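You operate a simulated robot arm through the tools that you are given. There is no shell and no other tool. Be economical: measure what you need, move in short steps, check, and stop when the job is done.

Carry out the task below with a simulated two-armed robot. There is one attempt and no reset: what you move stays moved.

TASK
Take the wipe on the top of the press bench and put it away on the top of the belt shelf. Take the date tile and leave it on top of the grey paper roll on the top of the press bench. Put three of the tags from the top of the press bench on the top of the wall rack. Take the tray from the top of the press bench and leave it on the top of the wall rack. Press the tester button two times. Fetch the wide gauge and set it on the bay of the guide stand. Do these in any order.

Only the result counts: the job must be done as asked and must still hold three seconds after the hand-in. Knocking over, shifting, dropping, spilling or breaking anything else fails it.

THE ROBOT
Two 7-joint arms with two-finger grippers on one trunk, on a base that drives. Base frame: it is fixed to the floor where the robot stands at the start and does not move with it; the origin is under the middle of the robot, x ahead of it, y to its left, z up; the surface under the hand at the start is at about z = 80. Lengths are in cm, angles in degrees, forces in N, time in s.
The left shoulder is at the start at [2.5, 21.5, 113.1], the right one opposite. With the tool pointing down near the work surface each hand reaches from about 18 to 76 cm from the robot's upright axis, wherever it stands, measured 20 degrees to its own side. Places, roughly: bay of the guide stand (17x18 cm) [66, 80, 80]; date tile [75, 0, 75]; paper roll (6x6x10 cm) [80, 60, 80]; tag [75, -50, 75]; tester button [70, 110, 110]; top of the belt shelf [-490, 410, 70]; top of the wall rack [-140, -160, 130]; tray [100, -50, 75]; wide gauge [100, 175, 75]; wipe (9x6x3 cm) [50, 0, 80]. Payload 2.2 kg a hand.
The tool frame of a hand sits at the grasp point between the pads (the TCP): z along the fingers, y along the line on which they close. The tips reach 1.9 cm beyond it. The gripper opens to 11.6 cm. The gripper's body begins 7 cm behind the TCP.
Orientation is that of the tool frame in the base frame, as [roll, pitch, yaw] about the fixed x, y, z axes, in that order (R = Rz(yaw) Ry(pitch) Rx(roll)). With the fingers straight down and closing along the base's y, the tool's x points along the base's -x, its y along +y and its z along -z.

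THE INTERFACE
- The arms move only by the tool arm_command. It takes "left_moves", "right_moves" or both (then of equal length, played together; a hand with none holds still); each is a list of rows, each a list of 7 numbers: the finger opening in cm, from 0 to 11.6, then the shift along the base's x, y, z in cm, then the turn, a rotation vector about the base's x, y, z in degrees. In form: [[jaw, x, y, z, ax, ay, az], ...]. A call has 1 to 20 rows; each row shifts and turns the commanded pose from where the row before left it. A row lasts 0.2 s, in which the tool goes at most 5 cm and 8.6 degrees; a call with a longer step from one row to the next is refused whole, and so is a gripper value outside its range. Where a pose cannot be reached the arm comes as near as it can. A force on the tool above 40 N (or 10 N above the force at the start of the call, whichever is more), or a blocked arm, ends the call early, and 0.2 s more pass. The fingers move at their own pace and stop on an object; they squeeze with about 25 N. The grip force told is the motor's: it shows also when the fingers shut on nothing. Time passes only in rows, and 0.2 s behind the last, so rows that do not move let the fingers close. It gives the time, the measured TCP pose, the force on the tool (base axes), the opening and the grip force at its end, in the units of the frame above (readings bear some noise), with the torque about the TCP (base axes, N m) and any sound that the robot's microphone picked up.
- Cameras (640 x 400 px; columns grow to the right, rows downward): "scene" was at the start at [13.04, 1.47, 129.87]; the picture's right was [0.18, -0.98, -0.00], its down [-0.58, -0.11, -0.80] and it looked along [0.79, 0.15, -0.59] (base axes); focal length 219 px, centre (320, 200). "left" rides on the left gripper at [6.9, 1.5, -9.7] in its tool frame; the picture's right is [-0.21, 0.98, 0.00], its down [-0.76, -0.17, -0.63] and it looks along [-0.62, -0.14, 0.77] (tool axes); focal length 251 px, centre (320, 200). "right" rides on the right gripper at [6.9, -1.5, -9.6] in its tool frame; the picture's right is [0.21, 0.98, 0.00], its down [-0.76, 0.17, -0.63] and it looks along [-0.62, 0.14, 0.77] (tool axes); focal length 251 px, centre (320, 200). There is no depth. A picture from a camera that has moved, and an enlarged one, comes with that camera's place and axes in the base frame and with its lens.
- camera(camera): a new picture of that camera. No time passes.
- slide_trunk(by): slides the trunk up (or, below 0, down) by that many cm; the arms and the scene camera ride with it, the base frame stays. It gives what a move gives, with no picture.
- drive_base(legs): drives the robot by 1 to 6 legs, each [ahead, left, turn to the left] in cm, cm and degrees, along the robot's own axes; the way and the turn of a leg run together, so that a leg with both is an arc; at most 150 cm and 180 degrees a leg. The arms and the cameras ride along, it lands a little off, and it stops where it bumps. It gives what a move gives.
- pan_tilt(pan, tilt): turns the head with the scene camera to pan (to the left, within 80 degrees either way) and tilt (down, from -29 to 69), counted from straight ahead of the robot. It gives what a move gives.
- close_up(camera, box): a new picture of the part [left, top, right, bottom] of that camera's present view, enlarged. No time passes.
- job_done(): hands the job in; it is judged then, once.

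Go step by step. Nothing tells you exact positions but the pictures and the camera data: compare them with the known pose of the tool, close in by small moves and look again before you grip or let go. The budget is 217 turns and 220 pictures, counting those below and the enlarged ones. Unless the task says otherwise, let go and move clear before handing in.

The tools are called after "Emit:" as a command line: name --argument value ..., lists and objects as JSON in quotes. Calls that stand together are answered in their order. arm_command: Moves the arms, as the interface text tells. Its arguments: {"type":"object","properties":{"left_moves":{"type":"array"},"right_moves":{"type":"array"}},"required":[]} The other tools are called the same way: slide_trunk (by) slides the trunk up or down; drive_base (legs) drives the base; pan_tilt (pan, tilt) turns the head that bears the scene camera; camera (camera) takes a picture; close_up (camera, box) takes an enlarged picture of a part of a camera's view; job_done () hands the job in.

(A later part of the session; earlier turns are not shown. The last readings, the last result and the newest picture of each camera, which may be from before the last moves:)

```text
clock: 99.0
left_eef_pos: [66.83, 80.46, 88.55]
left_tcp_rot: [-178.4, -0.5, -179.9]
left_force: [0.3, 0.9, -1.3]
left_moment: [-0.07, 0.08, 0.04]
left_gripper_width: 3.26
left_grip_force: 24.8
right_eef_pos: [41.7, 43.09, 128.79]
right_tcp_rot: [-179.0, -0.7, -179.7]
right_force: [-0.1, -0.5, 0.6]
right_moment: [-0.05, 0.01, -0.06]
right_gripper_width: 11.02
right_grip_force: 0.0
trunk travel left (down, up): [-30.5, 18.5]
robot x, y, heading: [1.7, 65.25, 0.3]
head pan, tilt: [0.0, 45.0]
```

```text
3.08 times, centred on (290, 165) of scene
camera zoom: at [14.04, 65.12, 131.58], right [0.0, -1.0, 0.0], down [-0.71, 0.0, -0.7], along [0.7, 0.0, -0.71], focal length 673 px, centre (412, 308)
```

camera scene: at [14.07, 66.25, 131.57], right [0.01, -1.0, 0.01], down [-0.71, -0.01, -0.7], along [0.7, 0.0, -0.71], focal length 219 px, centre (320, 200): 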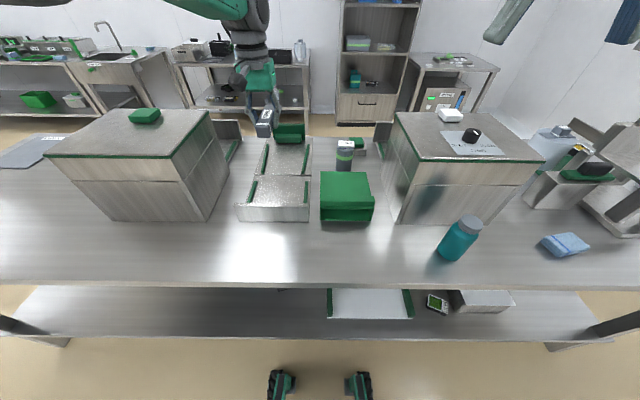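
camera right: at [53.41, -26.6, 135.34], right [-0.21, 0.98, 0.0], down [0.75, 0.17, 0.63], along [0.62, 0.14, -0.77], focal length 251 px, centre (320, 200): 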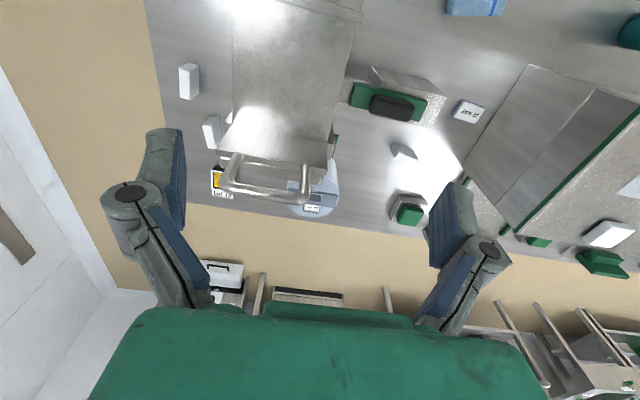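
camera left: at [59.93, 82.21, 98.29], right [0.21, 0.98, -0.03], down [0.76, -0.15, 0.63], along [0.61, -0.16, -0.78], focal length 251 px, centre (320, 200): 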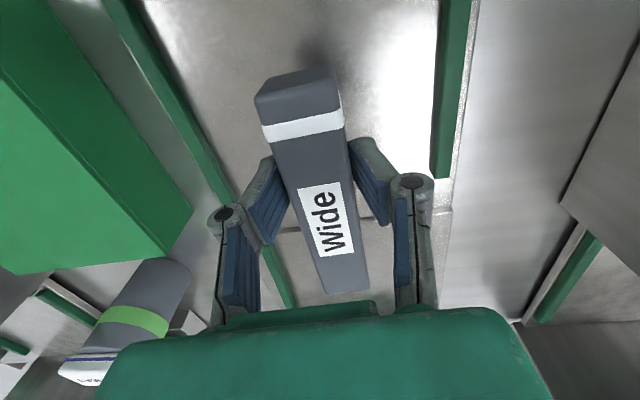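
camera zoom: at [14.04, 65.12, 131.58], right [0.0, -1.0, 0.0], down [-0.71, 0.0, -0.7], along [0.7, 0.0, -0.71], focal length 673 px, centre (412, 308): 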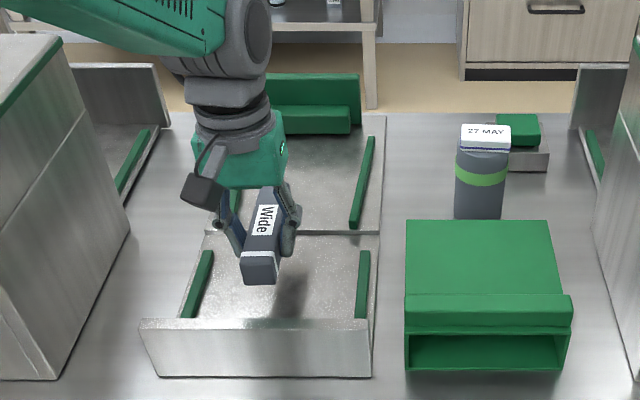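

Good. Lower the last bit carefully until contact.

Emit:
arm_command --left_moves '[[0, 0, -0.4, -2, 0, 0, 0], [0, 0, 0, -2, 0, 0, 0], [0, 0, 0, -0.5, 0, 0, 0], [0, 0, 0, 0, 0, 0, 0]]'

Emit:
arm_command --left_moves '[[0, 0, 0, -0.3, 0, 0, 0], [0, 0, 0, 0, 0, 0, 0]]'

Emit:
close_up --camera "scene" --box '[200, 100, 380, 230]'

```text
clock: 100.0
left_eef_pos: [66.96, 80.89, 83.97]
left_tcp_rot: [-178.0, -0.5, -179.9]
left_force: [0.6, 0.4, -1.5]
left_moment: [-0.1, 0.02, 0.0]
left_gripper_width: 3.26
left_grip_force: 24.8
right_eef_pos: [41.88, 44.09, 128.65]
right_tcp_rot: [-178.5, -1.0, -179.7]
right_force: [-0.1, 1.2, 0.7]
right_moment: [-0.03, -0.01, 0.02]
right_gripper_width: 10.98
right_grip_force: 0.0
trunk travel left (down, up): [-30.5, 18.5]
robot x, y, heading: [1.29, 65.57, 0.3]
head pan, tilt: [0.0, 45.0]
```

```text
clock: 100.6
left_eef_pos: [66.83, 78.2, 84.02]
left_tcp_rot: [-179.3, -0.7, 179.9]
left_force: [-0.7, -0.1, -1.6]
left_moment: [0.06, 0.01, 0.02]
left_gripper_width: 3.28
left_grip_force: 25.2
right_eef_pos: [41.67, 40.57, 128.27]
right_tcp_rot: [-180.0, -0.7, -180.0]
right_force: [0.3, -0.9, -0.4]
right_moment: [0.03, 0.0, 0.02]
right_gripper_width: 11.0
right_grip_force: 0.0
trunk travel left (down, up): [-30.5, 18.5]
robot x, y, heading: [0.92, 64.53, 0.2]
head pan, tilt: [0.0, 45.0]
```

```text
3.08 times, centred on (290, 165) of scene
camera zoom: at [14.09, 62.91, 131.56], right [0.0, -1.0, -0.01], down [-0.71, 0.01, -0.7], along [0.7, 0.01, -0.71], focal length 673 px, centre (412, 308)
```

zoom: 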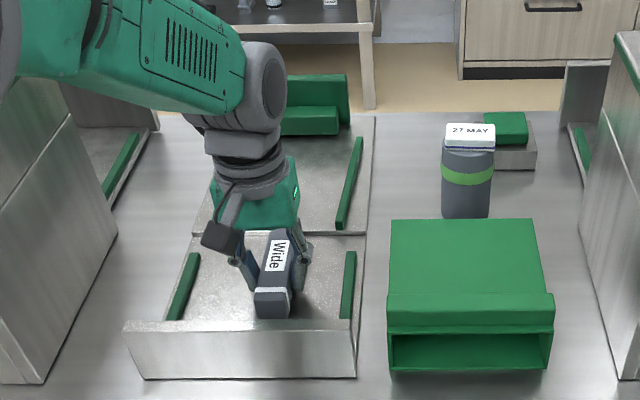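

The robot is still swaying sideways a bit after the drive; I'll hold still for a few seconds to let it settle.

Emit:
arm_command --left_moves '[[0, 0, 0, 0.3, 0, 0, 0], [0, 0, 0, 0, 0, 0, 0], [0, 0, 0, 0, 0, 0, 0], [0, 0, 0, 0, 0, 0, 0], [0, 0, 0, 0, 0, 0, 0], [0, 0, 0, 0, 0, 0, 0], [0, 0, 0, 0, 0, 0, 0], [0, 0, 0, 0, 0, 0, 0], [0, 0, 0, 0, 0, 0, 0], [0, 0, 0, 0, 0, 0, 0], [0, 0, 0, 0, 0, 0, 0], [0, 0, 0, 0, 0, 0, 0], [0, 0, 0, 0, 0, 0, 0], [0, 0, 0, 0, 0, 0, 0], [0, 0, 0, 0, 0, 0, 0]]'

Emit:
arm_command --left_moves '[[0, 0, 0, 0, 0, 0, 0], [0, 0, 0, 0, 0, 0, 0], [0, 0, 0, 0, 0, 0, 0]]'

Emit:
close_up --camera "scene" --box '[200, 100, 380, 230]'

```text
clock: 103.8
left_eef_pos: [66.79, 78.0, 84.18]
left_tcp_rot: [-179.4, -0.6, 179.9]
left_force: [-0.4, -0.3, -1.5]
left_moment: [0.07, 0.05, 0.01]
left_gripper_width: 3.26
left_grip_force: 24.6
right_eef_pos: [41.9, 40.29, 128.05]
right_tcp_rot: [180.0, -1.2, -179.9]
right_force: [-0.3, -0.3, -0.4]
right_moment: [0.07, -0.01, 0.0]
right_gripper_width: 10.99
right_grip_force: 0.0
trunk travel left (down, up): [-30.5, 18.5]
robot x, y, heading: [1.74, 64.89, 0.3]
head pan, tilt: [0.0, 45.0]
```

```text
clock: 104.6
left_eef_pos: [66.81, 78.66, 84.14]
left_tcp_rot: [-178.9, -0.6, 180.0]
left_force: [-0.5, 0.4, -2.5]
left_moment: [0.01, 0.05, 0.0]
left_gripper_width: 3.26
left_grip_force: 25.2
right_eef_pos: [42.0, 41.28, 128.11]
right_tcp_rot: [-179.6, -1.2, -179.8]
right_force: [0.0, 0.7, 0.6]
right_moment: [0.0, -0.03, 0.01]
right_gripper_width: 10.98
right_grip_force: 0.2
trunk travel left (down, up): [-30.5, 18.5]
robot x, y, heading: [1.64, 64.69, 0.3]
head pan, tilt: [0.0, 45.0]
```

```text
3.08 times, centred on (290, 165) of scene
camera zoom: at [14.11, 65.1, 131.57], right [0.01, -1.0, 0.0], down [-0.71, -0.01, -0.7], along [0.7, 0.0, -0.71], focal length 673 px, centre (412, 308)
```

zoom: 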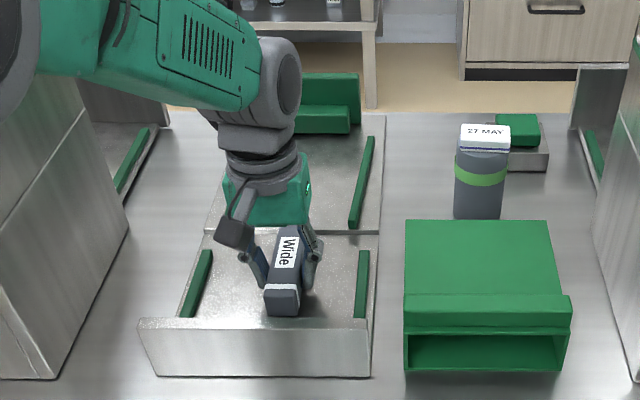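

Emit:
arm_command --left_moves '[[0, 0, 0, 0, 0, 0, 0], [0, 0, 0, 0, 0, 0, 0], [0, 0, 0, 0, 0, 0, 0], [0, 0, 0, 0, 0, 0, 0], [0, 0, 0, 0, 0, 0, 0]]'

Emit:
arm_command --left_moves '[[0, 0, 0, 0, 0, 0, 0]]'

Emit:
arm_command --left_moves '[[0, 0, 0, 0, 0, 0, 0]]'

Emit:
arm_command --left_moves '[[0, 0, 0, 0, 0, 0, 0]]'

Emit:
arm_command --left_moves '[[0, 0, 0, 0, 0, 0, 0]]'

Emit:
arm_command --left_moves '[[0, 0, 0, 0, 0, 0, 0]]'

Emit:
camera --camera "scene"

```text
clock: 105.8
left_eef_pos: [66.77, 78.41, 84.24]
left_tcp_rot: [-179.2, -0.5, 179.9]
left_force: [0.1, -0.4, -2.1]
left_moment: [0.02, 0.03, 0.03]
left_gripper_width: 3.25
left_grip_force: 24.7
right_eef_pos: [41.74, 40.8, 128.35]
right_tcp_rot: [-179.8, -0.9, -179.9]
right_force: [-0.8, -0.2, 0.1]
right_moment: [0.06, 0.0, 0.0]
right_gripper_width: 10.99
right_grip_force: 0.0
trunk travel left (down, up): [-30.5, 18.5]
robot x, y, heading: [1.48, 64.86, 0.4]
head pan, tilt: [0.0, 45.0]
```

```text
clock: 106.2
left_eef_pos: [66.8, 79.97, 84.04]
left_tcp_rot: [-178.4, -0.6, -179.9]
left_force: [-0.4, 0.2, -0.6]
left_moment: [-0.06, 0.02, -0.01]
left_gripper_width: 3.24
left_grip_force: 24.9
right_eef_pos: [41.85, 42.82, 128.4]
right_tcp_rot: [-179.1, -1.1, -179.6]
right_force: [0.4, -0.7, -0.2]
right_moment: [-0.07, -0.01, 0.0]
right_gripper_width: 11.02
right_grip_force: 0.1
trunk travel left (down, up): [-30.5, 18.5]
robot x, y, heading: [1.71, 64.96, 0.1]
head pan, tilt: [0.0, 45.0]
```

```text
clock: 106.6
left_eef_pos: [66.91, 77.95, 84.25]
left_tcp_rot: [-179.3, -0.5, 180.0]
left_force: [-0.1, -0.1, -2.1]
left_moment: [0.06, 0.07, 0.01]
left_gripper_width: 3.28
left_grip_force: 24.9
right_eef_pos: [41.8, 40.27, 128.2]
right_tcp_rot: [-180.0, -1.0, -179.8]
right_force: [0.6, -0.2, 0.0]
right_moment: [0.06, -0.01, 0.02]
right_gripper_width: 11.0
right_grip_force: 0.1
trunk travel left (down, up): [-30.5, 18.5]
robot x, y, heading: [1.5, 65.09, 0.1]
head pan, tilt: [0.0, 45.0]
```

```text
clock: 107.0
left_eef_pos: [66.8, 80.04, 84.09]
left_tcp_rot: [-178.4, -0.6, 179.9]
left_force: [-0.5, 0.2, -2.1]
left_moment: [-0.05, 0.03, 0.03]
left_gripper_width: 3.27
left_grip_force: 24.8
right_eef_pos: [41.75, 43.04, 128.48]
right_tcp_rot: [-178.9, -1.2, -179.7]
right_force: [0.1, 0.3, 0.7]
right_moment: [-0.02, 0.02, -0.01]
right_gripper_width: 11.01
right_grip_force: 0.0
trunk travel left (down, up): [-30.5, 18.5]
robot x, y, heading: [1.47, 65.08, 0.3]
head pan, tilt: [0.0, 45.0]
```

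```text
clock: 107.4
left_eef_pos: [66.71, 78.01, 84.18]
left_tcp_rot: [-179.3, -0.6, 179.9]
left_force: [0.2, -1.2, -1.5]
left_moment: [0.08, 0.06, 0.05]
left_gripper_width: 3.26
left_grip_force: 24.8
right_eef_pos: [41.75, 40.29, 128.11]
right_tcp_rot: [-180.0, -1.1, -179.7]
right_force: [-0.5, -0.6, 0.3]
right_moment: [0.13, 0.0, 0.0]
right_gripper_width: 11.0
right_grip_force: 0.0
trunk travel left (down, up): [-30.5, 18.5]
robot x, y, heading: [1.43, 64.64, 0.2]
head pan, tilt: [0.0, 45.0]
```

```text
clock: 107.8
left_eef_pos: [66.78, 79.88, 84.06]
left_tcp_rot: [-178.5, -0.7, -179.8]
left_force: [-0.3, 0.5, -1.7]
left_moment: [-0.07, 0.04, -0.03]
left_gripper_width: 3.24
left_grip_force: 25.1
right_eef_pos: [41.76, 42.75, 128.43]
right_tcp_rot: [-179.0, -1.0, -179.6]
right_force: [0.7, 0.6, 0.3]
right_moment: [-0.07, 0.0, -0.02]
right_gripper_width: 11.01
right_grip_force: 0.0
trunk travel left (down, up): [-30.5, 18.5]
robot x, y, heading: [1.19, 65.2, 0.2]
head pan, tilt: [0.0, 45.0]
```

```text
150 pictures are left
camera scene: at [14.08, 65.81, 131.57], right [0.0, -1.0, 0.01], down [-0.71, -0.01, -0.7], along [0.7, 0.0, -0.71], focal length 219 px, centre (320, 200)
```

scene: 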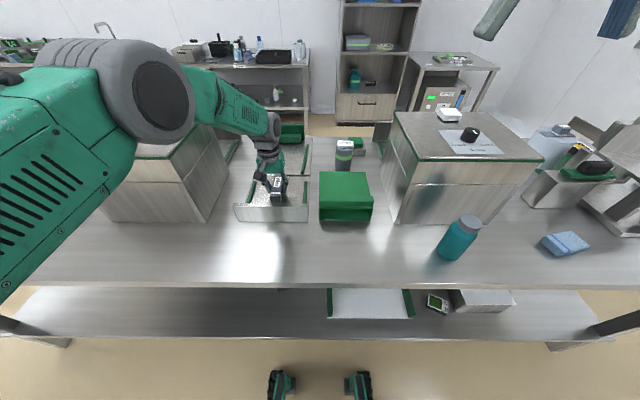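

The whole robot is rocking sideways at about ±1 cm. I'll try a longer rest and see whether it decays.

Emit:
arm_command --left_moves '[[0, 0, 0, 0, 0, 0, 0], [0, 0, 0, 0, 0, 0, 0], [0, 0, 0, 0, 0, 0, 0], [0, 0, 0, 0, 0, 0, 0], [0, 0, 0, 0, 0, 0, 0], [0, 0, 0, 0, 0, 0, 0], [0, 0, 0, 0, 0, 0, 0], [0, 0, 0, 0, 0, 0, 0], [0, 0, 0, 0, 0, 0, 0], [0, 0, 0, 0, 0, 0, 0], [0, 0, 0, 0, 0, 0, 0], [0, 0, 0, 0, 0, 0, 0], [0, 0, 0, 0, 0, 0, 0], [0, 0, 0, 0, 0, 0, 0], [0, 0, 0, 0, 0, 0, 0], [0, 0, 0, 0, 0, 0, 0], [0, 0, 0, 0, 0, 0, 0], [0, 0, 0, 0, 0, 0, 0], [0, 0, 0, 0, 0, 0, 0], [0, 0, 0, 0, 0, 0, 0]]'

Emit:
arm_command --left_moves '[[0, 0, 0, 0, 0, 0, 0]]'

Emit:
arm_command --left_moves '[[0, 0, 0, 0, 0, 0, 0]]'

```text
clock: 112.0
left_eef_pos: [66.84, 78.92, 84.23]
left_tcp_rot: [-178.9, -0.6, 180.0]
left_force: [-0.2, -0.1, -1.3]
left_moment: [-0.01, 0.04, -0.03]
left_gripper_width: 3.27
left_grip_force: 24.9
right_eef_pos: [41.8, 41.53, 128.28]
right_tcp_rot: [-179.5, -1.0, -179.8]
right_force: [0.2, 0.1, 0.4]
right_moment: [-0.02, 0.01, -0.01]
right_gripper_width: 10.97
right_grip_force: 0.1
trunk travel left (down, up): [-30.5, 18.5]
robot x, y, heading: [1.66, 64.71, 0.3]
head pan, tilt: [0.0, 45.0]
```

```text
clock: 112.4
left_eef_pos: [66.78, 78.9, 84.27]
left_tcp_rot: [-179.0, -0.7, -180.0]
left_force: [1.0, -0.2, -1.0]
left_moment: [-0.01, 0.05, -0.01]
left_gripper_width: 3.27
left_grip_force: 25.2
right_eef_pos: [41.89, 41.68, 128.27]
right_tcp_rot: [-179.5, -1.0, -179.8]
right_force: [0.4, 0.1, -0.1]
right_moment: [0.01, -0.06, 0.0]
right_gripper_width: 11.0
right_grip_force: 0.1
trunk travel left (down, up): [-30.5, 18.5]
robot x, y, heading: [1.35, 64.93, 0.0]
head pan, tilt: [0.0, 45.0]
```

```text
clock: 112.8
left_eef_pos: [66.74, 78.99, 84.22]
left_tcp_rot: [-178.9, -0.5, -180.0]
left_force: [-0.5, 0.1, -2.1]
left_moment: [0.01, 0.05, 0.02]
left_gripper_width: 3.26
left_grip_force: 25.0
right_eef_pos: [41.73, 41.51, 128.21]
right_tcp_rot: [-179.6, -1.1, -179.8]
right_force: [-0.2, -0.9, 0.3]
right_moment: [0.0, -0.03, -0.02]
right_gripper_width: 11.02
right_grip_force: 0.0
trunk travel left (down, up): [-30.5, 18.5]
robot x, y, heading: [1.55, 64.93, 0.0]
head pan, tilt: [0.0, 45.0]
```

Settled. Now shift 1 cm left and lower to contact.

Emit:
arm_command --left_moves '[[0, 0, 0.5, -0.2, 0, 0, 0], [0, 0, 0.5, -0.2, 0, 0, 0], [0, 0, 0, -0.2, 0, 0, 0], [0, 0, 0, -0.2, 0, 0, 0], [0, 0, 0, 0, 0, 0, 0]]'

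Emit:
close_up --camera "scene" --box '[200, 100, 380, 230]'

```text
clock: 114.0
left_eef_pos: [66.82, 79.94, 83.49]
left_tcp_rot: [-178.9, -0.7, -180.0]
left_force: [-0.8, 0.5, -1.3]
left_moment: [0.01, 0.04, 0.02]
left_gripper_width: 3.25
left_grip_force: 25.2
right_eef_pos: [41.78, 41.62, 128.26]
right_tcp_rot: [-179.4, -1.1, -179.9]
right_force: [0.6, 0.2, 0.1]
right_moment: [-0.03, -0.03, -0.01]
right_gripper_width: 10.98
right_grip_force: 0.0
trunk travel left (down, up): [-30.5, 18.5]
robot x, y, heading: [1.69, 64.94, 0.2]
head pan, tilt: [0.0, 45.0]
```

```text
3.08 times, centred on (290, 165) of scene
camera zoom: at [14.09, 64.79, 131.57], right [0.0, -1.0, 0.0], down [-0.71, 0.0, -0.7], along [0.7, 0.0, -0.71], focal length 673 px, centre (412, 308)
```

zoom: 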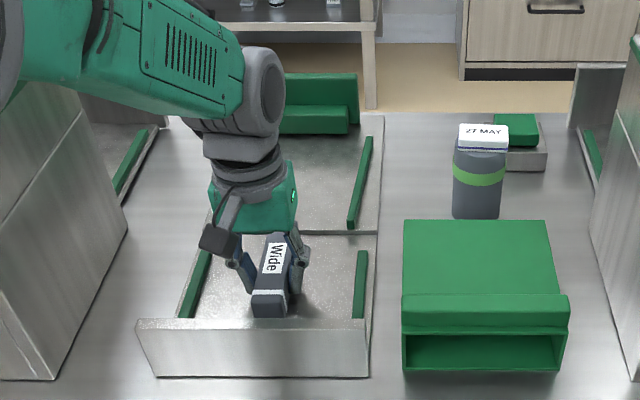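

Emit:
arm_command --left_moves '[[0, 0, 0, -0.25, 0, 0, 0], [0, 0, 0, 0, 0, 0, 0]]'

Emit:
arm_command --left_moves '[[0, 0, 0, -0.25, 0, 0, 0], [0, 0, 0, 0, 0, 0, 0]]'

Emit:
arm_command --left_moves '[[0, 0, 0, -0.2, 0, 0, 0], [0, 0, 0, 0, 0, 0, 0]]'

```text
clock: 114.6
left_eef_pos: [66.83, 79.97, 83.37]
left_tcp_rot: [-178.9, -0.3, -180.0]
left_force: [0.1, 0.8, 9.0]
left_moment: [0.18, 0.5, -0.05]
left_gripper_width: 3.25
left_grip_force: 25.1
right_eef_pos: [41.74, 41.56, 128.37]
right_tcp_rot: [-179.5, -0.8, -179.8]
right_force: [-0.8, -0.3, -0.6]
right_moment: [-0.04, 0.0, 0.01]
right_gripper_width: 11.0
right_grip_force: 0.1
trunk travel left (down, up): [-30.5, 18.5]
robot x, y, heading: [1.38, 64.97, 0.2]
head pan, tilt: [0.0, 45.0]
```

```text
clock: 115.2
left_eef_pos: [66.78, 79.82, 83.18]
left_tcp_rot: [-178.9, -0.2, -180.0]
left_force: [0.5, 2.0, 25.5]
left_moment: [0.05, 0.1, 0.0]
left_gripper_width: 3.27
left_grip_force: 25.1
right_eef_pos: [41.39, 41.58, 128.61]
right_tcp_rot: [-179.5, -0.7, -179.9]
right_force: [-0.4, 0.3, -0.4]
right_moment: [0.01, 0.0, -0.03]
right_gripper_width: 11.01
right_grip_force: 0.0
trunk travel left (down, up): [-30.5, 18.5]
robot x, y, heading: [1.73, 64.76, 0.1]
head pan, tilt: [0.0, 45.0]
```

```text
clock: 115.8
left_eef_pos: [66.83, 79.9, 82.91]
left_tcp_rot: [-178.8, -0.3, -180.0]
left_force: [4.2, 1.1, 24.7]
left_moment: [0.07, -0.1, -0.03]
left_gripper_width: 3.27
left_grip_force: 24.9
right_eef_pos: [41.51, 41.54, 128.67]
right_tcp_rot: [-179.5, -0.6, -179.8]
right_force: [0.5, -0.2, 0.0]
right_moment: [-0.02, -0.01, 0.05]
right_gripper_width: 10.98
right_grip_force: 0.0
trunk travel left (down, up): [-30.5, 18.5]
robot x, y, heading: [1.74, 64.97, 0.4]
head pan, tilt: [0.0, 45.0]
```

Firm contact. Open and lift straight up.

Emit:
arm_command --left_moves '[[3.3, 0, 0, 0.3, 0, 0, 0], [5, 0, 0, 0, 0, 0, 0], [5.5, 0, 0, 0, 0, 0, 0], [5.5, 0, 0, 0, 0, 0, 0], [5.5, 0, 0, 3, 0, 0, 0], [5.5, 0, 0, 4, 0, 0, 0], [5.5, 0, 0, 4, 0, 0, 0], [5.5, 0, 0, 4, 0, 0, 0], [5.5, 0, 0, 4.5, 0, 0, 0], [5.5, 0, 0, 4.5, 0, 0, 0], [5.5, 0, 0, 4.5, 0, 0, 0], [5.5, 0, 0, 4.5, 0, 0, 0], [5.5, 0, 0, 4.5, 0, 0, 0], [5.5, 0, 0, 4.5, 0, 0, 0]]'

Emit:
camera --camera "scene"

Emit:
close_up --camera "scene" --box '[200, 100, 380, 230]'

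```text
clock: 118.8
left_eef_pos: [66.22, 80.19, 123.96]
left_tcp_rot: [-178.9, -0.7, 180.0]
left_force: [-0.9, -0.8, -0.4]
left_moment: [-0.04, -0.03, 0.02]
left_gripper_width: 5.5
left_grip_force: 0.1
left hand out of reach, approached as far as the arm can: row 14
right_eef_pos: [41.73, 41.48, 128.32]
right_tcp_rot: [-179.5, -1.0, -179.8]
right_force: [-0.1, 0.7, 0.1]
right_moment: [0.04, 0.0, 0.02]
right_gripper_width: 10.99
right_grip_force: 0.1
trunk travel left (down, up): [-30.5, 18.5]
robot x, y, heading: [1.53, 64.61, 0.2]
head pan, tilt: [0.0, 45.0]
```

```text
148 pictures are left
camera scene: at [14.0, 64.81, 131.58], right [0.0, -1.0, 0.0], down [-0.71, 0.0, -0.7], along [0.7, 0.0, -0.71], focal length 219 px, centre (320, 200)
```

scene: 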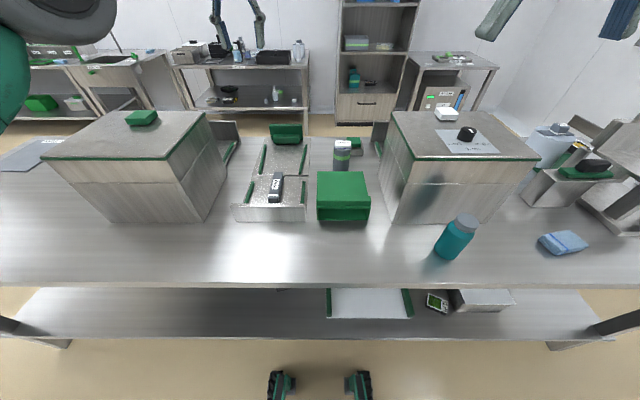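

```text
3.08 times, centred on (290, 165) of scene
camera zoom: at [14.0, 64.81, 131.58], right [0.0, -1.0, 0.0], down [-0.71, 0.0, -0.7], along [0.7, 0.0, -0.71], focal length 673 px, centre (412, 308)
```

zoom: 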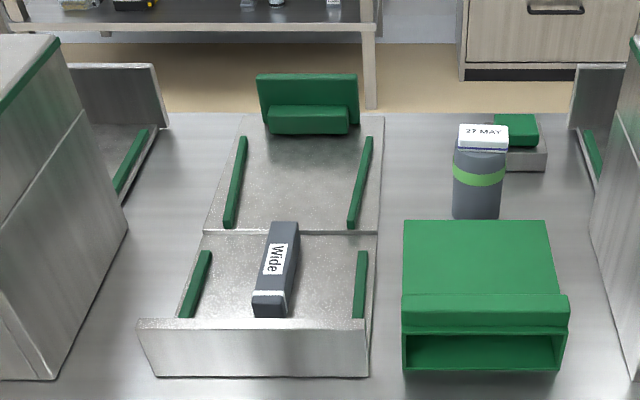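

The gauge rests in the bay. Next go right for the tags, tray and wipe; let the robot settle after the drive.

Emit:
drive_base --legs '[[0, -84, 0], [7, 0, 0]]'

Emit:
arm_command --left_moves '[[6, 0, 0, 0, 0, 0, 0], [6, 0, 0, 0, 0, 0, 0], [6, 0, 0, 0, 0, 0, 0], [6, 0, 0, 0, 0, 0, 0], [6, 0, 0, 0, 0, 0, 0], [6, 0, 0, 0, 0, 0, 0], [6, 0, 0, 0, 0, 0, 0], [6, 0, 0, 0, 0, 0, 0], [6, 0, 0, 0, 0, 0, 0], [6, 0, 0, 0, 0, 0, 0], [6, 0, 0, 0, 0, 0, 0], [6, 0, 0, 0, 0, 0, 0], [6, 0, 0, 0, 0, 0, 0], [6, 0, 0, 0, 0, 0, 0], [6, 0, 0, 0, 0, 0, 0]]'

Emit:
camera --camera "scene"

Emit:
camera --camera "left"

Emit:
camera --camera "right"

```text
clock: 123.9
left_eef_pos: [73.31, -4.56, 123.9]
left_tcp_rot: [-179.1, -0.4, 179.7]
left_force: [-1.2, 0.0, -1.3]
left_moment: [0.03, 0.05, 0.03]
left_gripper_width: 5.48
left_grip_force: 0.0
right_eef_pos: [48.66, -43.02, 128.43]
right_tcp_rot: [-179.7, -0.6, -179.9]
right_force: [-0.2, -0.4, 0.3]
right_moment: [0.02, 0.0, 0.01]
right_gripper_width: 10.99
right_grip_force: 0.0
trunk travel left (down, up): [-30.5, 18.5]
robot x, y, heading: [8.49, -18.68, -0.3]
head pan, tilt: [0.0, 45.0]
```

```text
clock: 127.1
left_eef_pos: [73.53, -4.16, 124.08]
left_tcp_rot: [-178.9, -0.5, 179.7]
left_force: [-0.3, 0.0, 0.9]
left_moment: [-0.01, 0.0, 0.0]
left_gripper_width: 5.98
left_grip_force: 0.0
right_eef_pos: [48.71, -42.6, 128.13]
right_tcp_rot: [-179.7, -1.4, -180.0]
right_force: [-1.0, 0.4, -0.1]
right_moment: [-0.03, 0.04, -0.03]
right_gripper_width: 11.01
right_grip_force: 0.1
trunk travel left (down, up): [-30.5, 18.5]
robot x, y, heading: [8.77, -19.37, 0.1]
head pan, tilt: [0.0, 45.0]
```

```text
146 pictures are left
camera scene: at [21.18, -19.29, 131.58], right [0.0, -1.0, 0.0], down [-0.71, 0.0, -0.7], along [0.7, 0.0, -0.71], focal length 219 px, centre (320, 200)
```

scene: 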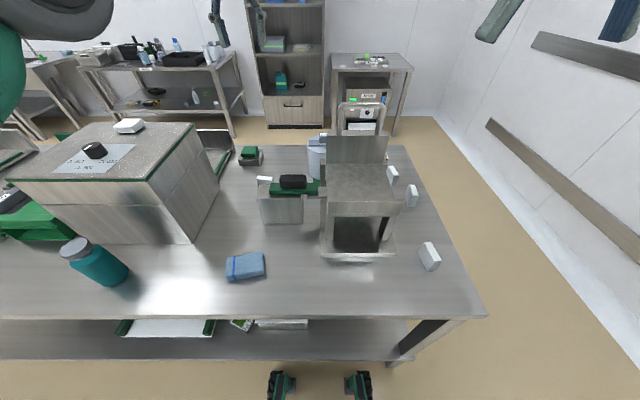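

```text
145 pictures are left
camera left: at [66.59, -2.49, 133.81], right [0.22, 0.98, -0.02], down [0.76, -0.16, 0.63], along [0.61, -0.15, -0.78], focal length 251 px, centre (320, 200)
```

left: 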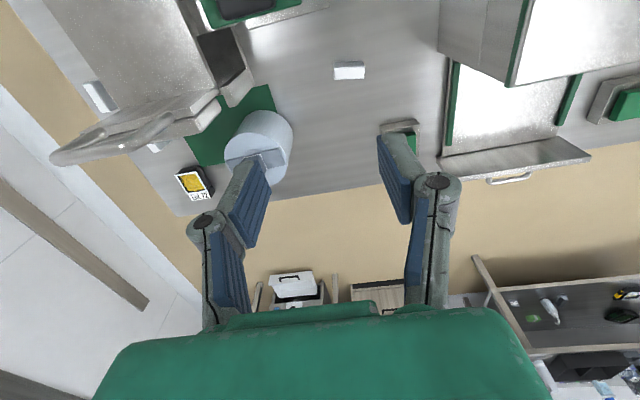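

```text
144 pictures are left
camera right: at [42.05, -44.16, 137.94], right [-0.21, 0.98, 0.0], down [0.77, 0.17, 0.61], along [0.6, 0.13, -0.79], focal length 251 px, centre (320, 200)
```

right: 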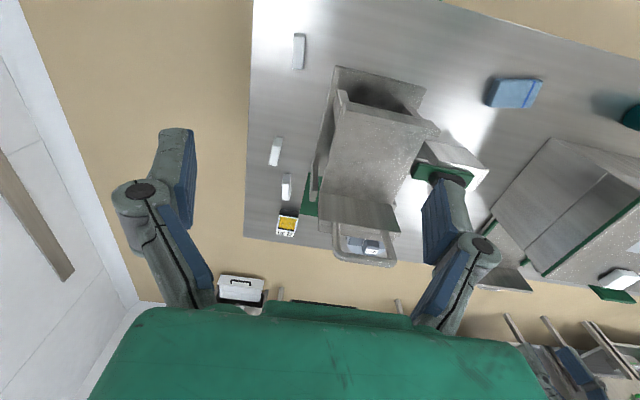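

There are four white tag blocks: three along the right edge and one near the machine. I'll zoom in to verify they're alike and see the tray.

Emit:
close_up --camera "right" --box '[240, 20, 400, 250]'

Emit:
close_up --camera "scene" --box '[360, 140, 480, 290]'

Emit:
close_up --camera "left" --box '[140, 40, 400, 220]'

```text
1.74 times, centred on (320, 135) of right
camera zoom: at [42.05, -44.16, 137.94], right [-0.21, 0.98, 0.0], down [0.77, 0.17, 0.61], along [0.6, 0.13, -0.79], focal length 437 px, centre (320, 313)
```

zoom: 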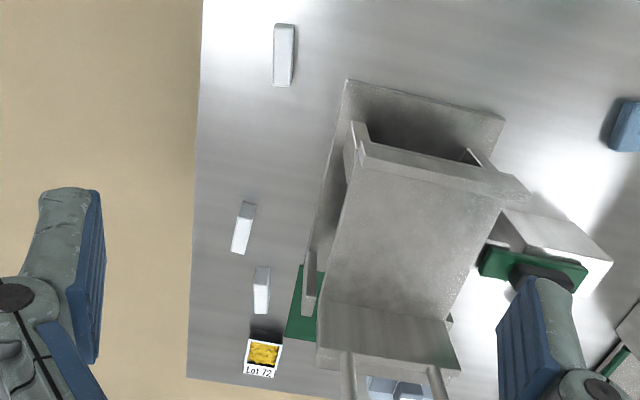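

```text
2.67 times, centred on (420, 215) of scene
camera zoom: at [21.18, -19.29, 131.58], right [0.0, -1.0, 0.0], down [-0.71, 0.0, -0.7], along [0.7, 0.0, -0.71], focal length 584 px, centre (53, 160)
```

zoom: 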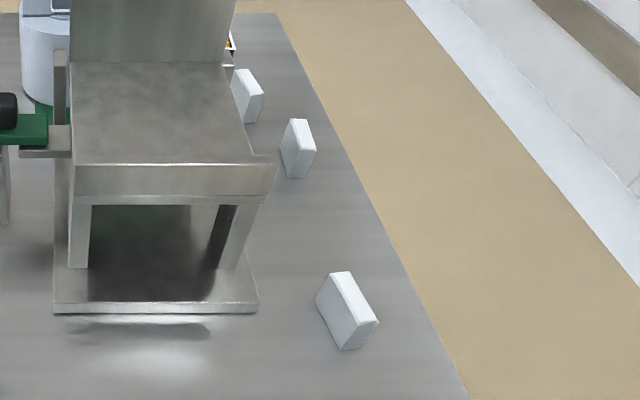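

```text
2.22 times, centred on (270, 130) of left
camera zoom: at [66.59, -2.49, 133.81], right [0.22, 0.98, -0.02], down [0.76, -0.16, 0.63], along [0.61, -0.15, -0.78], focal length 559 px, centre (431, 356)
```

zoom: 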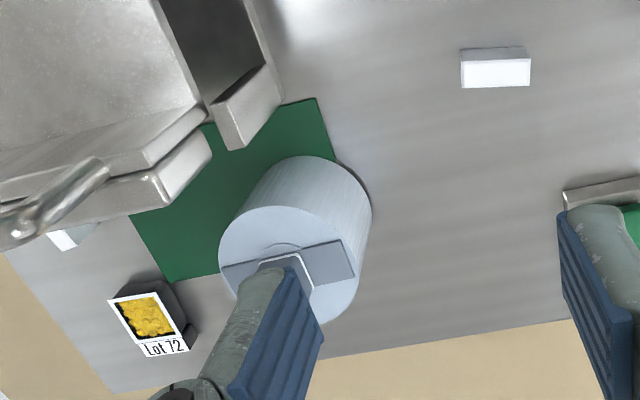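

All match: tags at about A [49.8,-47], B [72,-48.7], B2 [81.4,-45], tray "Lot 72" at [96.5,-42.6]. All are near the bench's right end, where there's a wide aisle, so I'll drive there and face the bench from its right end.

Emit:
arm_command --left_moves '[[6, -4, 0, 1, 0, 0, 0], [6, -4, 0, 1, 0, 0, 0], [6, -4, 0, 1, 0, 0, 0], [6, -4, 0, 1, 0, 0, 0], [6, -4, 0, 0, 0, 0, 0], [6, 0, 0, 0, 0, 0, 0]]'

Emit:
drive_base --legs '[[-40, 0, 0], [0, -95, 0], [108, 0, 0], [0, 0, 90]]'

Emit:
camera --camera "scene"

```text
clock: 128.5
left_eef_pos: [53.47, -3.98, 127.83]
left_tcp_rot: [-178.9, -0.6, 179.7]
left_force: [0.5, -0.4, 0.0]
left_moment: [-0.01, 0.01, 0.0]
left_gripper_width: 5.98
left_grip_force: 0.1
right_eef_pos: [48.73, -42.61, 128.37]
right_tcp_rot: [-179.5, -1.0, -180.0]
right_force: [0.0, 0.0, -1.0]
right_moment: [-0.02, 0.02, -0.03]
right_gripper_width: 11.0
right_grip_force: 0.0
trunk travel left (down, up): [-30.5, 18.5]
robot x, y, heading: [8.53, -19.05, -0.2]
head pan, tilt: [0.0, 45.0]
```

```text
clock: 144.4
left_eef_pos: [61.18, -68.72, 127.87]
left_tcp_rot: [-178.3, -0.5, -91.0]
left_force: [-1.0, 0.1, 1.0]
left_moment: [0.03, -0.04, 0.02]
left_gripper_width: 6.01
left_grip_force: 0.1
right_eef_pos: [99.77, -73.84, 128.32]
right_tcp_rot: [-178.9, -1.1, -90.7]
right_force: [-0.6, 0.5, 0.0]
right_moment: [0.0, -0.08, -0.02]
right_gripper_width: 11.0
right_grip_force: 0.1
trunk travel left (down, up): [-30.5, 18.5]
robot x, y, heading: [76.34, -113.57, 89.3]
head pan, tilt: [0.0, 45.0]
```

```text
140 pictures are left
camera scene: at [75.58, -101.14, 131.58], right [1.0, -0.01, 0.01], down [0.0, -0.71, -0.71], along [0.02, 0.7, -0.71], focal length 219 px, centre (320, 200)
```

scene: 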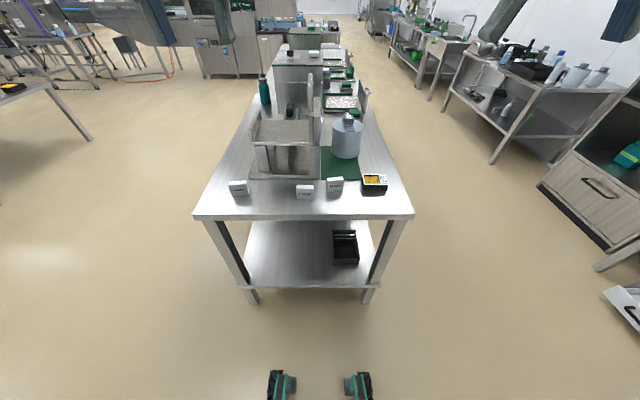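

Great view of all three tags and the tray. Approach closer and zoom.

Emit:
drive_base --legs '[[27, 0, 0.7]]'

Emit:
pan_tilt --pan 0 --tilt 55

Emit:
camera --camera "scene"

Emit:
close_up --camera "scene" --box '[200, 60, 440, 210]'

```text
clock: 146.3
left_eef_pos: [63.1, -42.07, 128.14]
left_tcp_rot: [-179.3, -0.3, -90.5]
left_force: [-0.1, -0.2, 0.6]
left_moment: [0.0, 0.03, -0.03]
left_gripper_width: 5.98
left_grip_force: 0.0
right_eef_pos: [101.66, -46.73, 127.94]
right_tcp_rot: [-180.0, -1.4, -90.2]
right_force: [1.1, 1.1, -0.1]
right_moment: [0.01, 0.06, 0.01]
right_gripper_width: 10.99
right_grip_force: 0.0
trunk travel left (down, up): [-30.5, 18.5]
robot x, y, heading: [77.35, -86.16, 89.7]
head pan, tilt: [0.0, 45.0]
```

```text
clock: 147.1
left_eef_pos: [61.79, -42.08, 128.11]
left_tcp_rot: [-178.7, -0.3, -90.5]
left_force: [-0.1, 0.3, 0.2]
left_moment: [0.0, -0.03, -0.04]
left_gripper_width: 5.99
left_grip_force: 0.1
right_eef_pos: [100.33, -46.7, 127.81]
right_tcp_rot: [-179.3, -1.8, -90.2]
right_force: [-1.3, 0.1, -0.3]
right_moment: [-0.02, -0.09, 0.02]
right_gripper_width: 11.0
right_grip_force: 0.1
trunk travel left (down, up): [-30.5, 18.5]
robot x, y, heading: [77.33, -86.28, 90.1]
head pan, tilt: [0.0, 55.0]
```

```text
139 pictures are left
camera scene: at [75.71, -74.96, 130.24], right [1.0, 0.0, 0.01], down [0.0, -0.82, -0.57], along [0.01, 0.57, -0.82], focal length 219 px, centre (320, 200)
```

scene: 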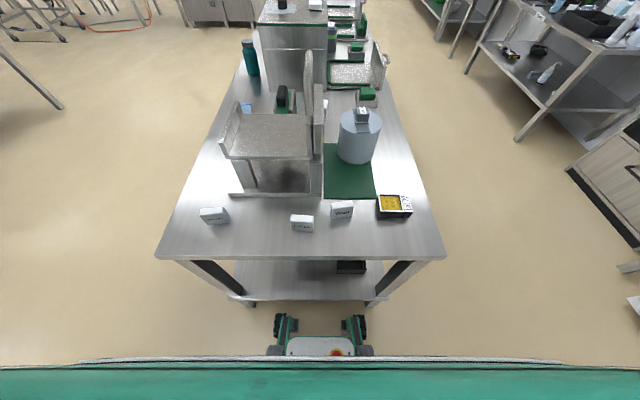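

```text
2.67 times, centred on (320, 135) of scene
camera zoom: at [75.71, -74.96, 130.24], right [1.0, 0.0, 0.01], down [0.0, -0.82, -0.57], along [0.01, 0.57, -0.82], focal length 584 px, centre (320, 373)
```

zoom: 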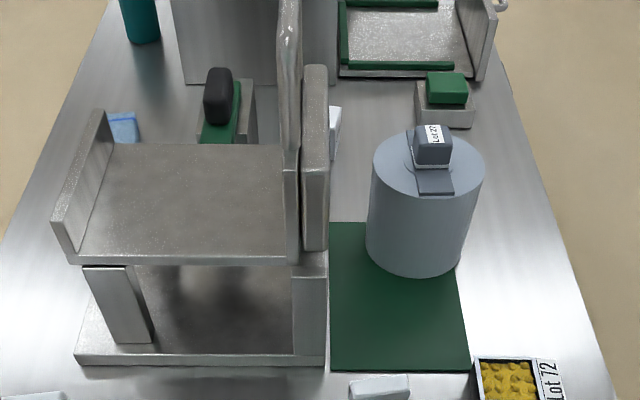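

Emit:
close_up --camera "scene" --box '[190, 185, 430, 260]'

Emit:
close_up --camera "scene" --box '[280, 180, 420, 250]'

Emit:
camera --camera "left"

Emit:
camera --camera "right"

```text
2.67 times, centred on (310, 222) of scene
camera zoom: at [75.71, -74.96, 130.24], right [1.0, 0.0, 0.01], down [0.0, -0.82, -0.57], along [0.01, 0.57, -0.82], focal length 584 px, centre (347, 140)
```

zoom: 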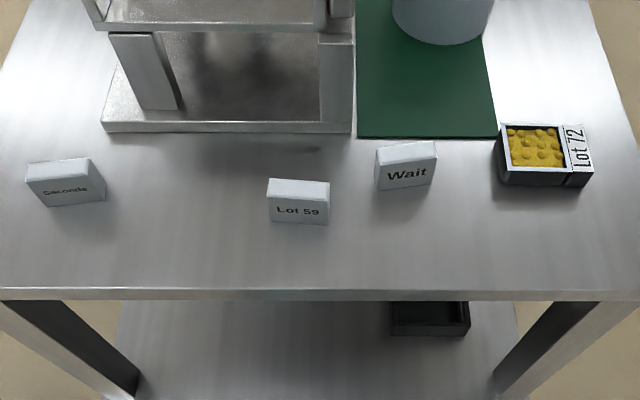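

```text
4.57 times, centred on (350, 215) of scene
camera zoom: at [75.71, -74.96, 130.24], right [1.0, 0.0, 0.01], down [0.0, -0.82, -0.57], along [0.01, 0.57, -0.82], focal length 1000 px, centre (183, 131)
```

zoom: 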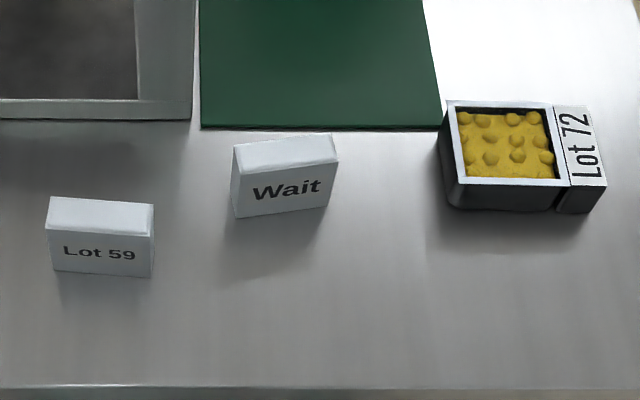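

```text
135 pictures are left
camera left: at [59.95, -48.96, 137.75], right [-0.97, 0.22, -0.02], down [0.16, 0.76, 0.63], along [0.16, 0.61, -0.77], focal length 251 px, centre (320, 200)
```

left: 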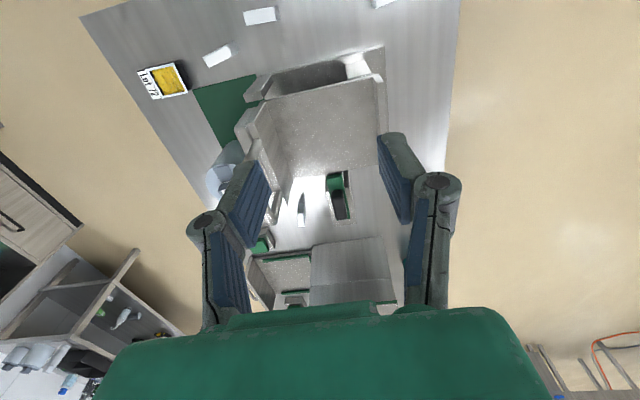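

```text
134 pictures are left
camera right: at [101.78, -53.29, 137.71], right [-0.98, -0.21, -0.01], down [-0.17, 0.78, 0.61], along [-0.12, 0.59, -0.8], focal length 251 px, centre (320, 200)
```

right: 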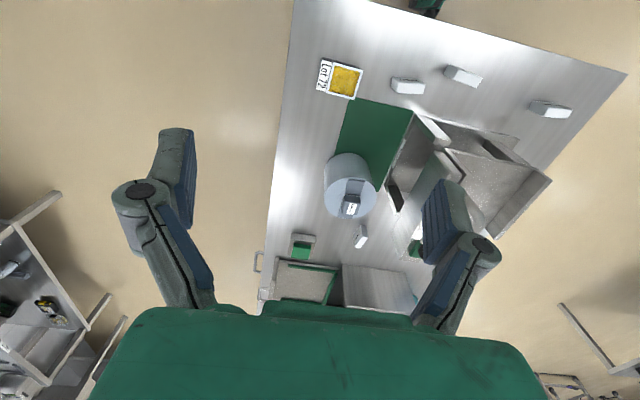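

Tags read "Seconds", "Lot 59" and "Wait", all standing, with the tray at their right. First trip: left takes "Seconds", right takes "Wait". Move both hands above them and let the sway settle.

Emit:
arm_command --left_moves '[[9, -2, -0.8, 0, 0, 0, 5.5], [9, -2.5, -0.8, -1, 0, 0, 5.5], [9, -2.5, -0.8, -3, 0, 0, 0], [9, -2.5, -0.8, -3, 0, 0, 0], [9, -2.5, -0.8, -3, 0, 0, 0], [9, 0, 0, -4, 0, 0, 0], [9, 0, 0, -4, 0, 0, 0], [9, 0, 0, -4, 0, 0, 0], [9, 0, 0, 0, 0, 0, 0], [9, 0, 0, 0, 0, 0, 0], [9, 0, 0, 0, 0, 0, 0], [9, 0, 0, 0, 0, 0, 0], [9, 0, 0, 0, 0, 0, 0], [9, 0, 0, 0, 0, 0, 0], [9, 0, 0, 0, 0, 0, 0], [9, 0, 0, 0, 0, 0, 0], [9, 0, 0, 0, 0, 0, 0], [9, 0, 0, 0, 0, 0, 0]]' --right_moves '[[9, -4, 0, 0, 0, 0, 5], [9, -4, 0, 0, 0, 0, 5], [9, -4, 0, 0, 0, 0, 0], [9, -4, 0, -2, 0, 0, 0], [9, -2.4, 0.4, -4, 0, 0, 0], [9, 0, 0.4, -4, 0, 0, 0], [9, 0, 0.4, -4, 0, 0, 0], [9, 0, 0.4, -4, 0, 0, 0], [9, 0, 0, -4, 0, 0, 0], [9, 0, 0, 0, 0, 0, 0], [9, 0, 0, 0, 0, 0, 0], [9, 0, 0, 0, 0, 0, 0], [9, 0, 0, 0, 0, 0, 0], [9, 0, 0, 0, 0, 0, 0], [9, 0, 0, 0, 0, 0, 0], [9, 0, 0, 0, 0, 0, 0], [9, 0, 0, 0, 0, 0, 0], [9, 0, 0, 0, 0, 0, 0]]'

Emit:
camera --camera "left"

Emit:
camera --camera "right"

Emit:
camera --camera "scene"

```text
clock: 150.9
left_eef_pos: [52.17, -46.24, 106.41]
left_tcp_rot: [-179.7, -0.2, -79.6]
left_force: [0.1, 0.4, 0.0]
left_moment: [0.0, 0.04, 0.03]
left_gripper_width: 9.0
left_grip_force: 0.2
right_eef_pos: [84.24, -45.22, 106.08]
right_tcp_rot: [179.7, -1.3, -80.4]
right_force: [0.4, -0.1, 0.5]
right_moment: [0.02, 0.02, 0.03]
right_gripper_width: 9.0
right_grip_force: 0.1
trunk travel left (down, up): [-30.5, 18.5]
robot x, y, heading: [77.36, -86.41, 89.7]
head pan, tilt: [0.0, 55.0]
```

```text
133 pictures are left
camera left: at [51.84, -53.27, 116.04], right [-1.0, 0.03, -0.01], down [0.02, 0.78, 0.63], along [0.03, 0.63, -0.78], focal length 251 px, centre (320, 200)
```

left: 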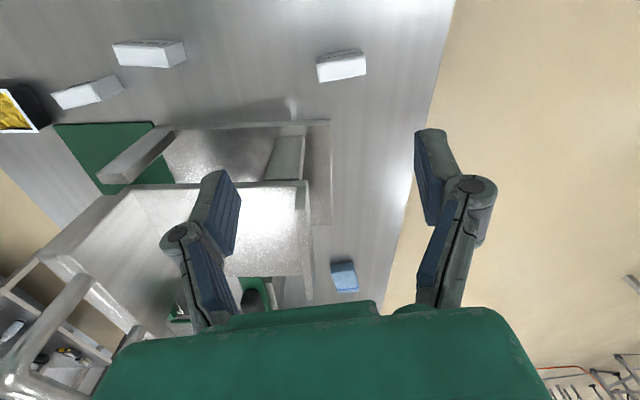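

```text
132 pictures are left
camera right: at [86.97, -51.6, 115.76], right [-0.93, -0.38, 0.01], down [-0.29, 0.73, 0.62], along [-0.24, 0.57, -0.79], focal length 251 px, centre (320, 200)
```

right: 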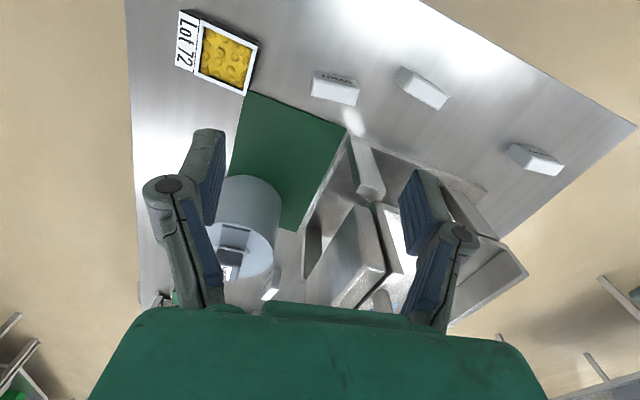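

```text
131 pictures are left
camera scene: at [78.08, -74.99, 130.25], right [1.0, 0.0, 0.0], down [-0.01, -0.82, -0.57], along [0.0, 0.57, -0.82], focal length 219 px, centre (320, 200)
```

scene: 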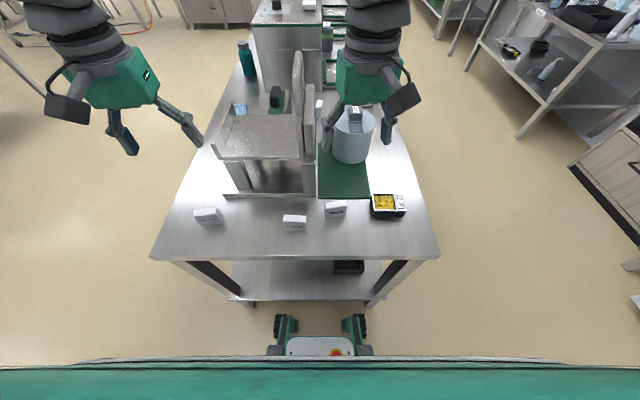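

Estimates: "Seconds" [49.7,-46.6], "Wait" [82.1,-45.2]. Correct and descend to just above them.

Emit:
arm_command --left_moves '[[9, -2.4, -0.3, -2, 0, 0, 0], [9, 0, 0, -4, 0, 0, 0], [9, 0, 0, -4, 0, 0, 0], [9, 0, 0, -4, 0, 0, 0], [9, 0, 0, -3, 0, 0, 0], [9, 0, 0, 0, 0, 0, 0], [9, 0, 0, 0, 0, 0, 0]]' --right_moves '[[9, -2.1, 0, -2, 0, 0, 0], [9, 0, 0, -4, 0, 0, 0], [9, 0, 0, -4, 0, 0, 0], [9, 0, 0, -4, 0, 0, 0], [9, 0, 0, -3, 0, 0, 0], [9, 0, 0, 0, 0, 0, 0], [9, 0, 0, 0, 0, 0, 0]]'

Emit:
camera --camera "left"

Emit:
camera --camera "right"

```text
clock: 152.5
left_eef_pos: [48.76, -46.45, 89.17]
left_tcp_rot: [-179.4, -0.3, -79.6]
left_force: [0.2, 0.4, -1.1]
left_moment: [-0.02, -0.01, 0.02]
left_gripper_width: 9.0
left_grip_force: 0.0
right_eef_pos: [81.66, -43.87, 90.61]
right_tcp_rot: [176.9, -0.7, -83.0]
right_force: [0.0, 0.2, -0.1]
right_moment: [0.0, -0.01, 0.0]
right_gripper_width: 8.98
right_grip_force: 0.1
trunk travel left (down, up): [-30.5, 18.5]
robot x, y, heading: [77.0, -86.24, 89.7]
head pan, tilt: [0.0, 55.0]
```

```text
130 pictures are left
camera left: at [48.39, -53.54, 98.87], right [-1.0, 0.03, -0.01], down [0.02, 0.78, 0.63], along [0.03, 0.63, -0.78], focal length 251 px, centre (320, 200)
```

left: 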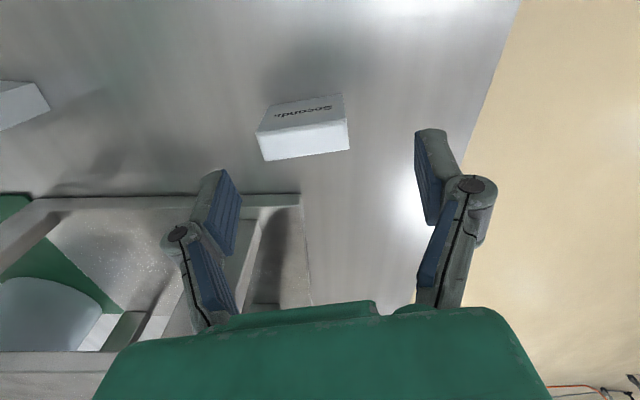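

```text
129 pictures are left
camera right: at [84.56, -50.41, 100.15], right [-0.94, -0.33, 0.06], down [-0.22, 0.74, 0.63], along [-0.25, 0.58, -0.77], focal length 251 px, centre (320, 200)
```

right: 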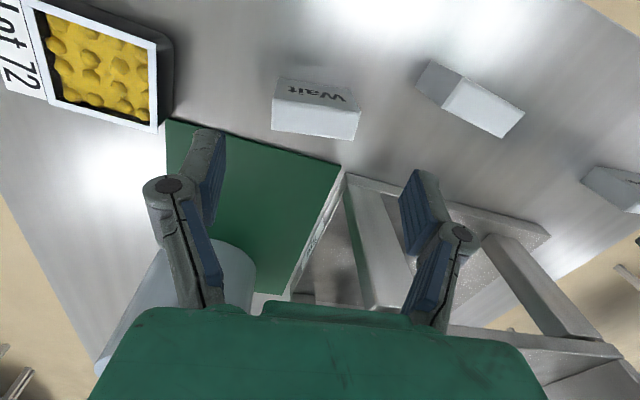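

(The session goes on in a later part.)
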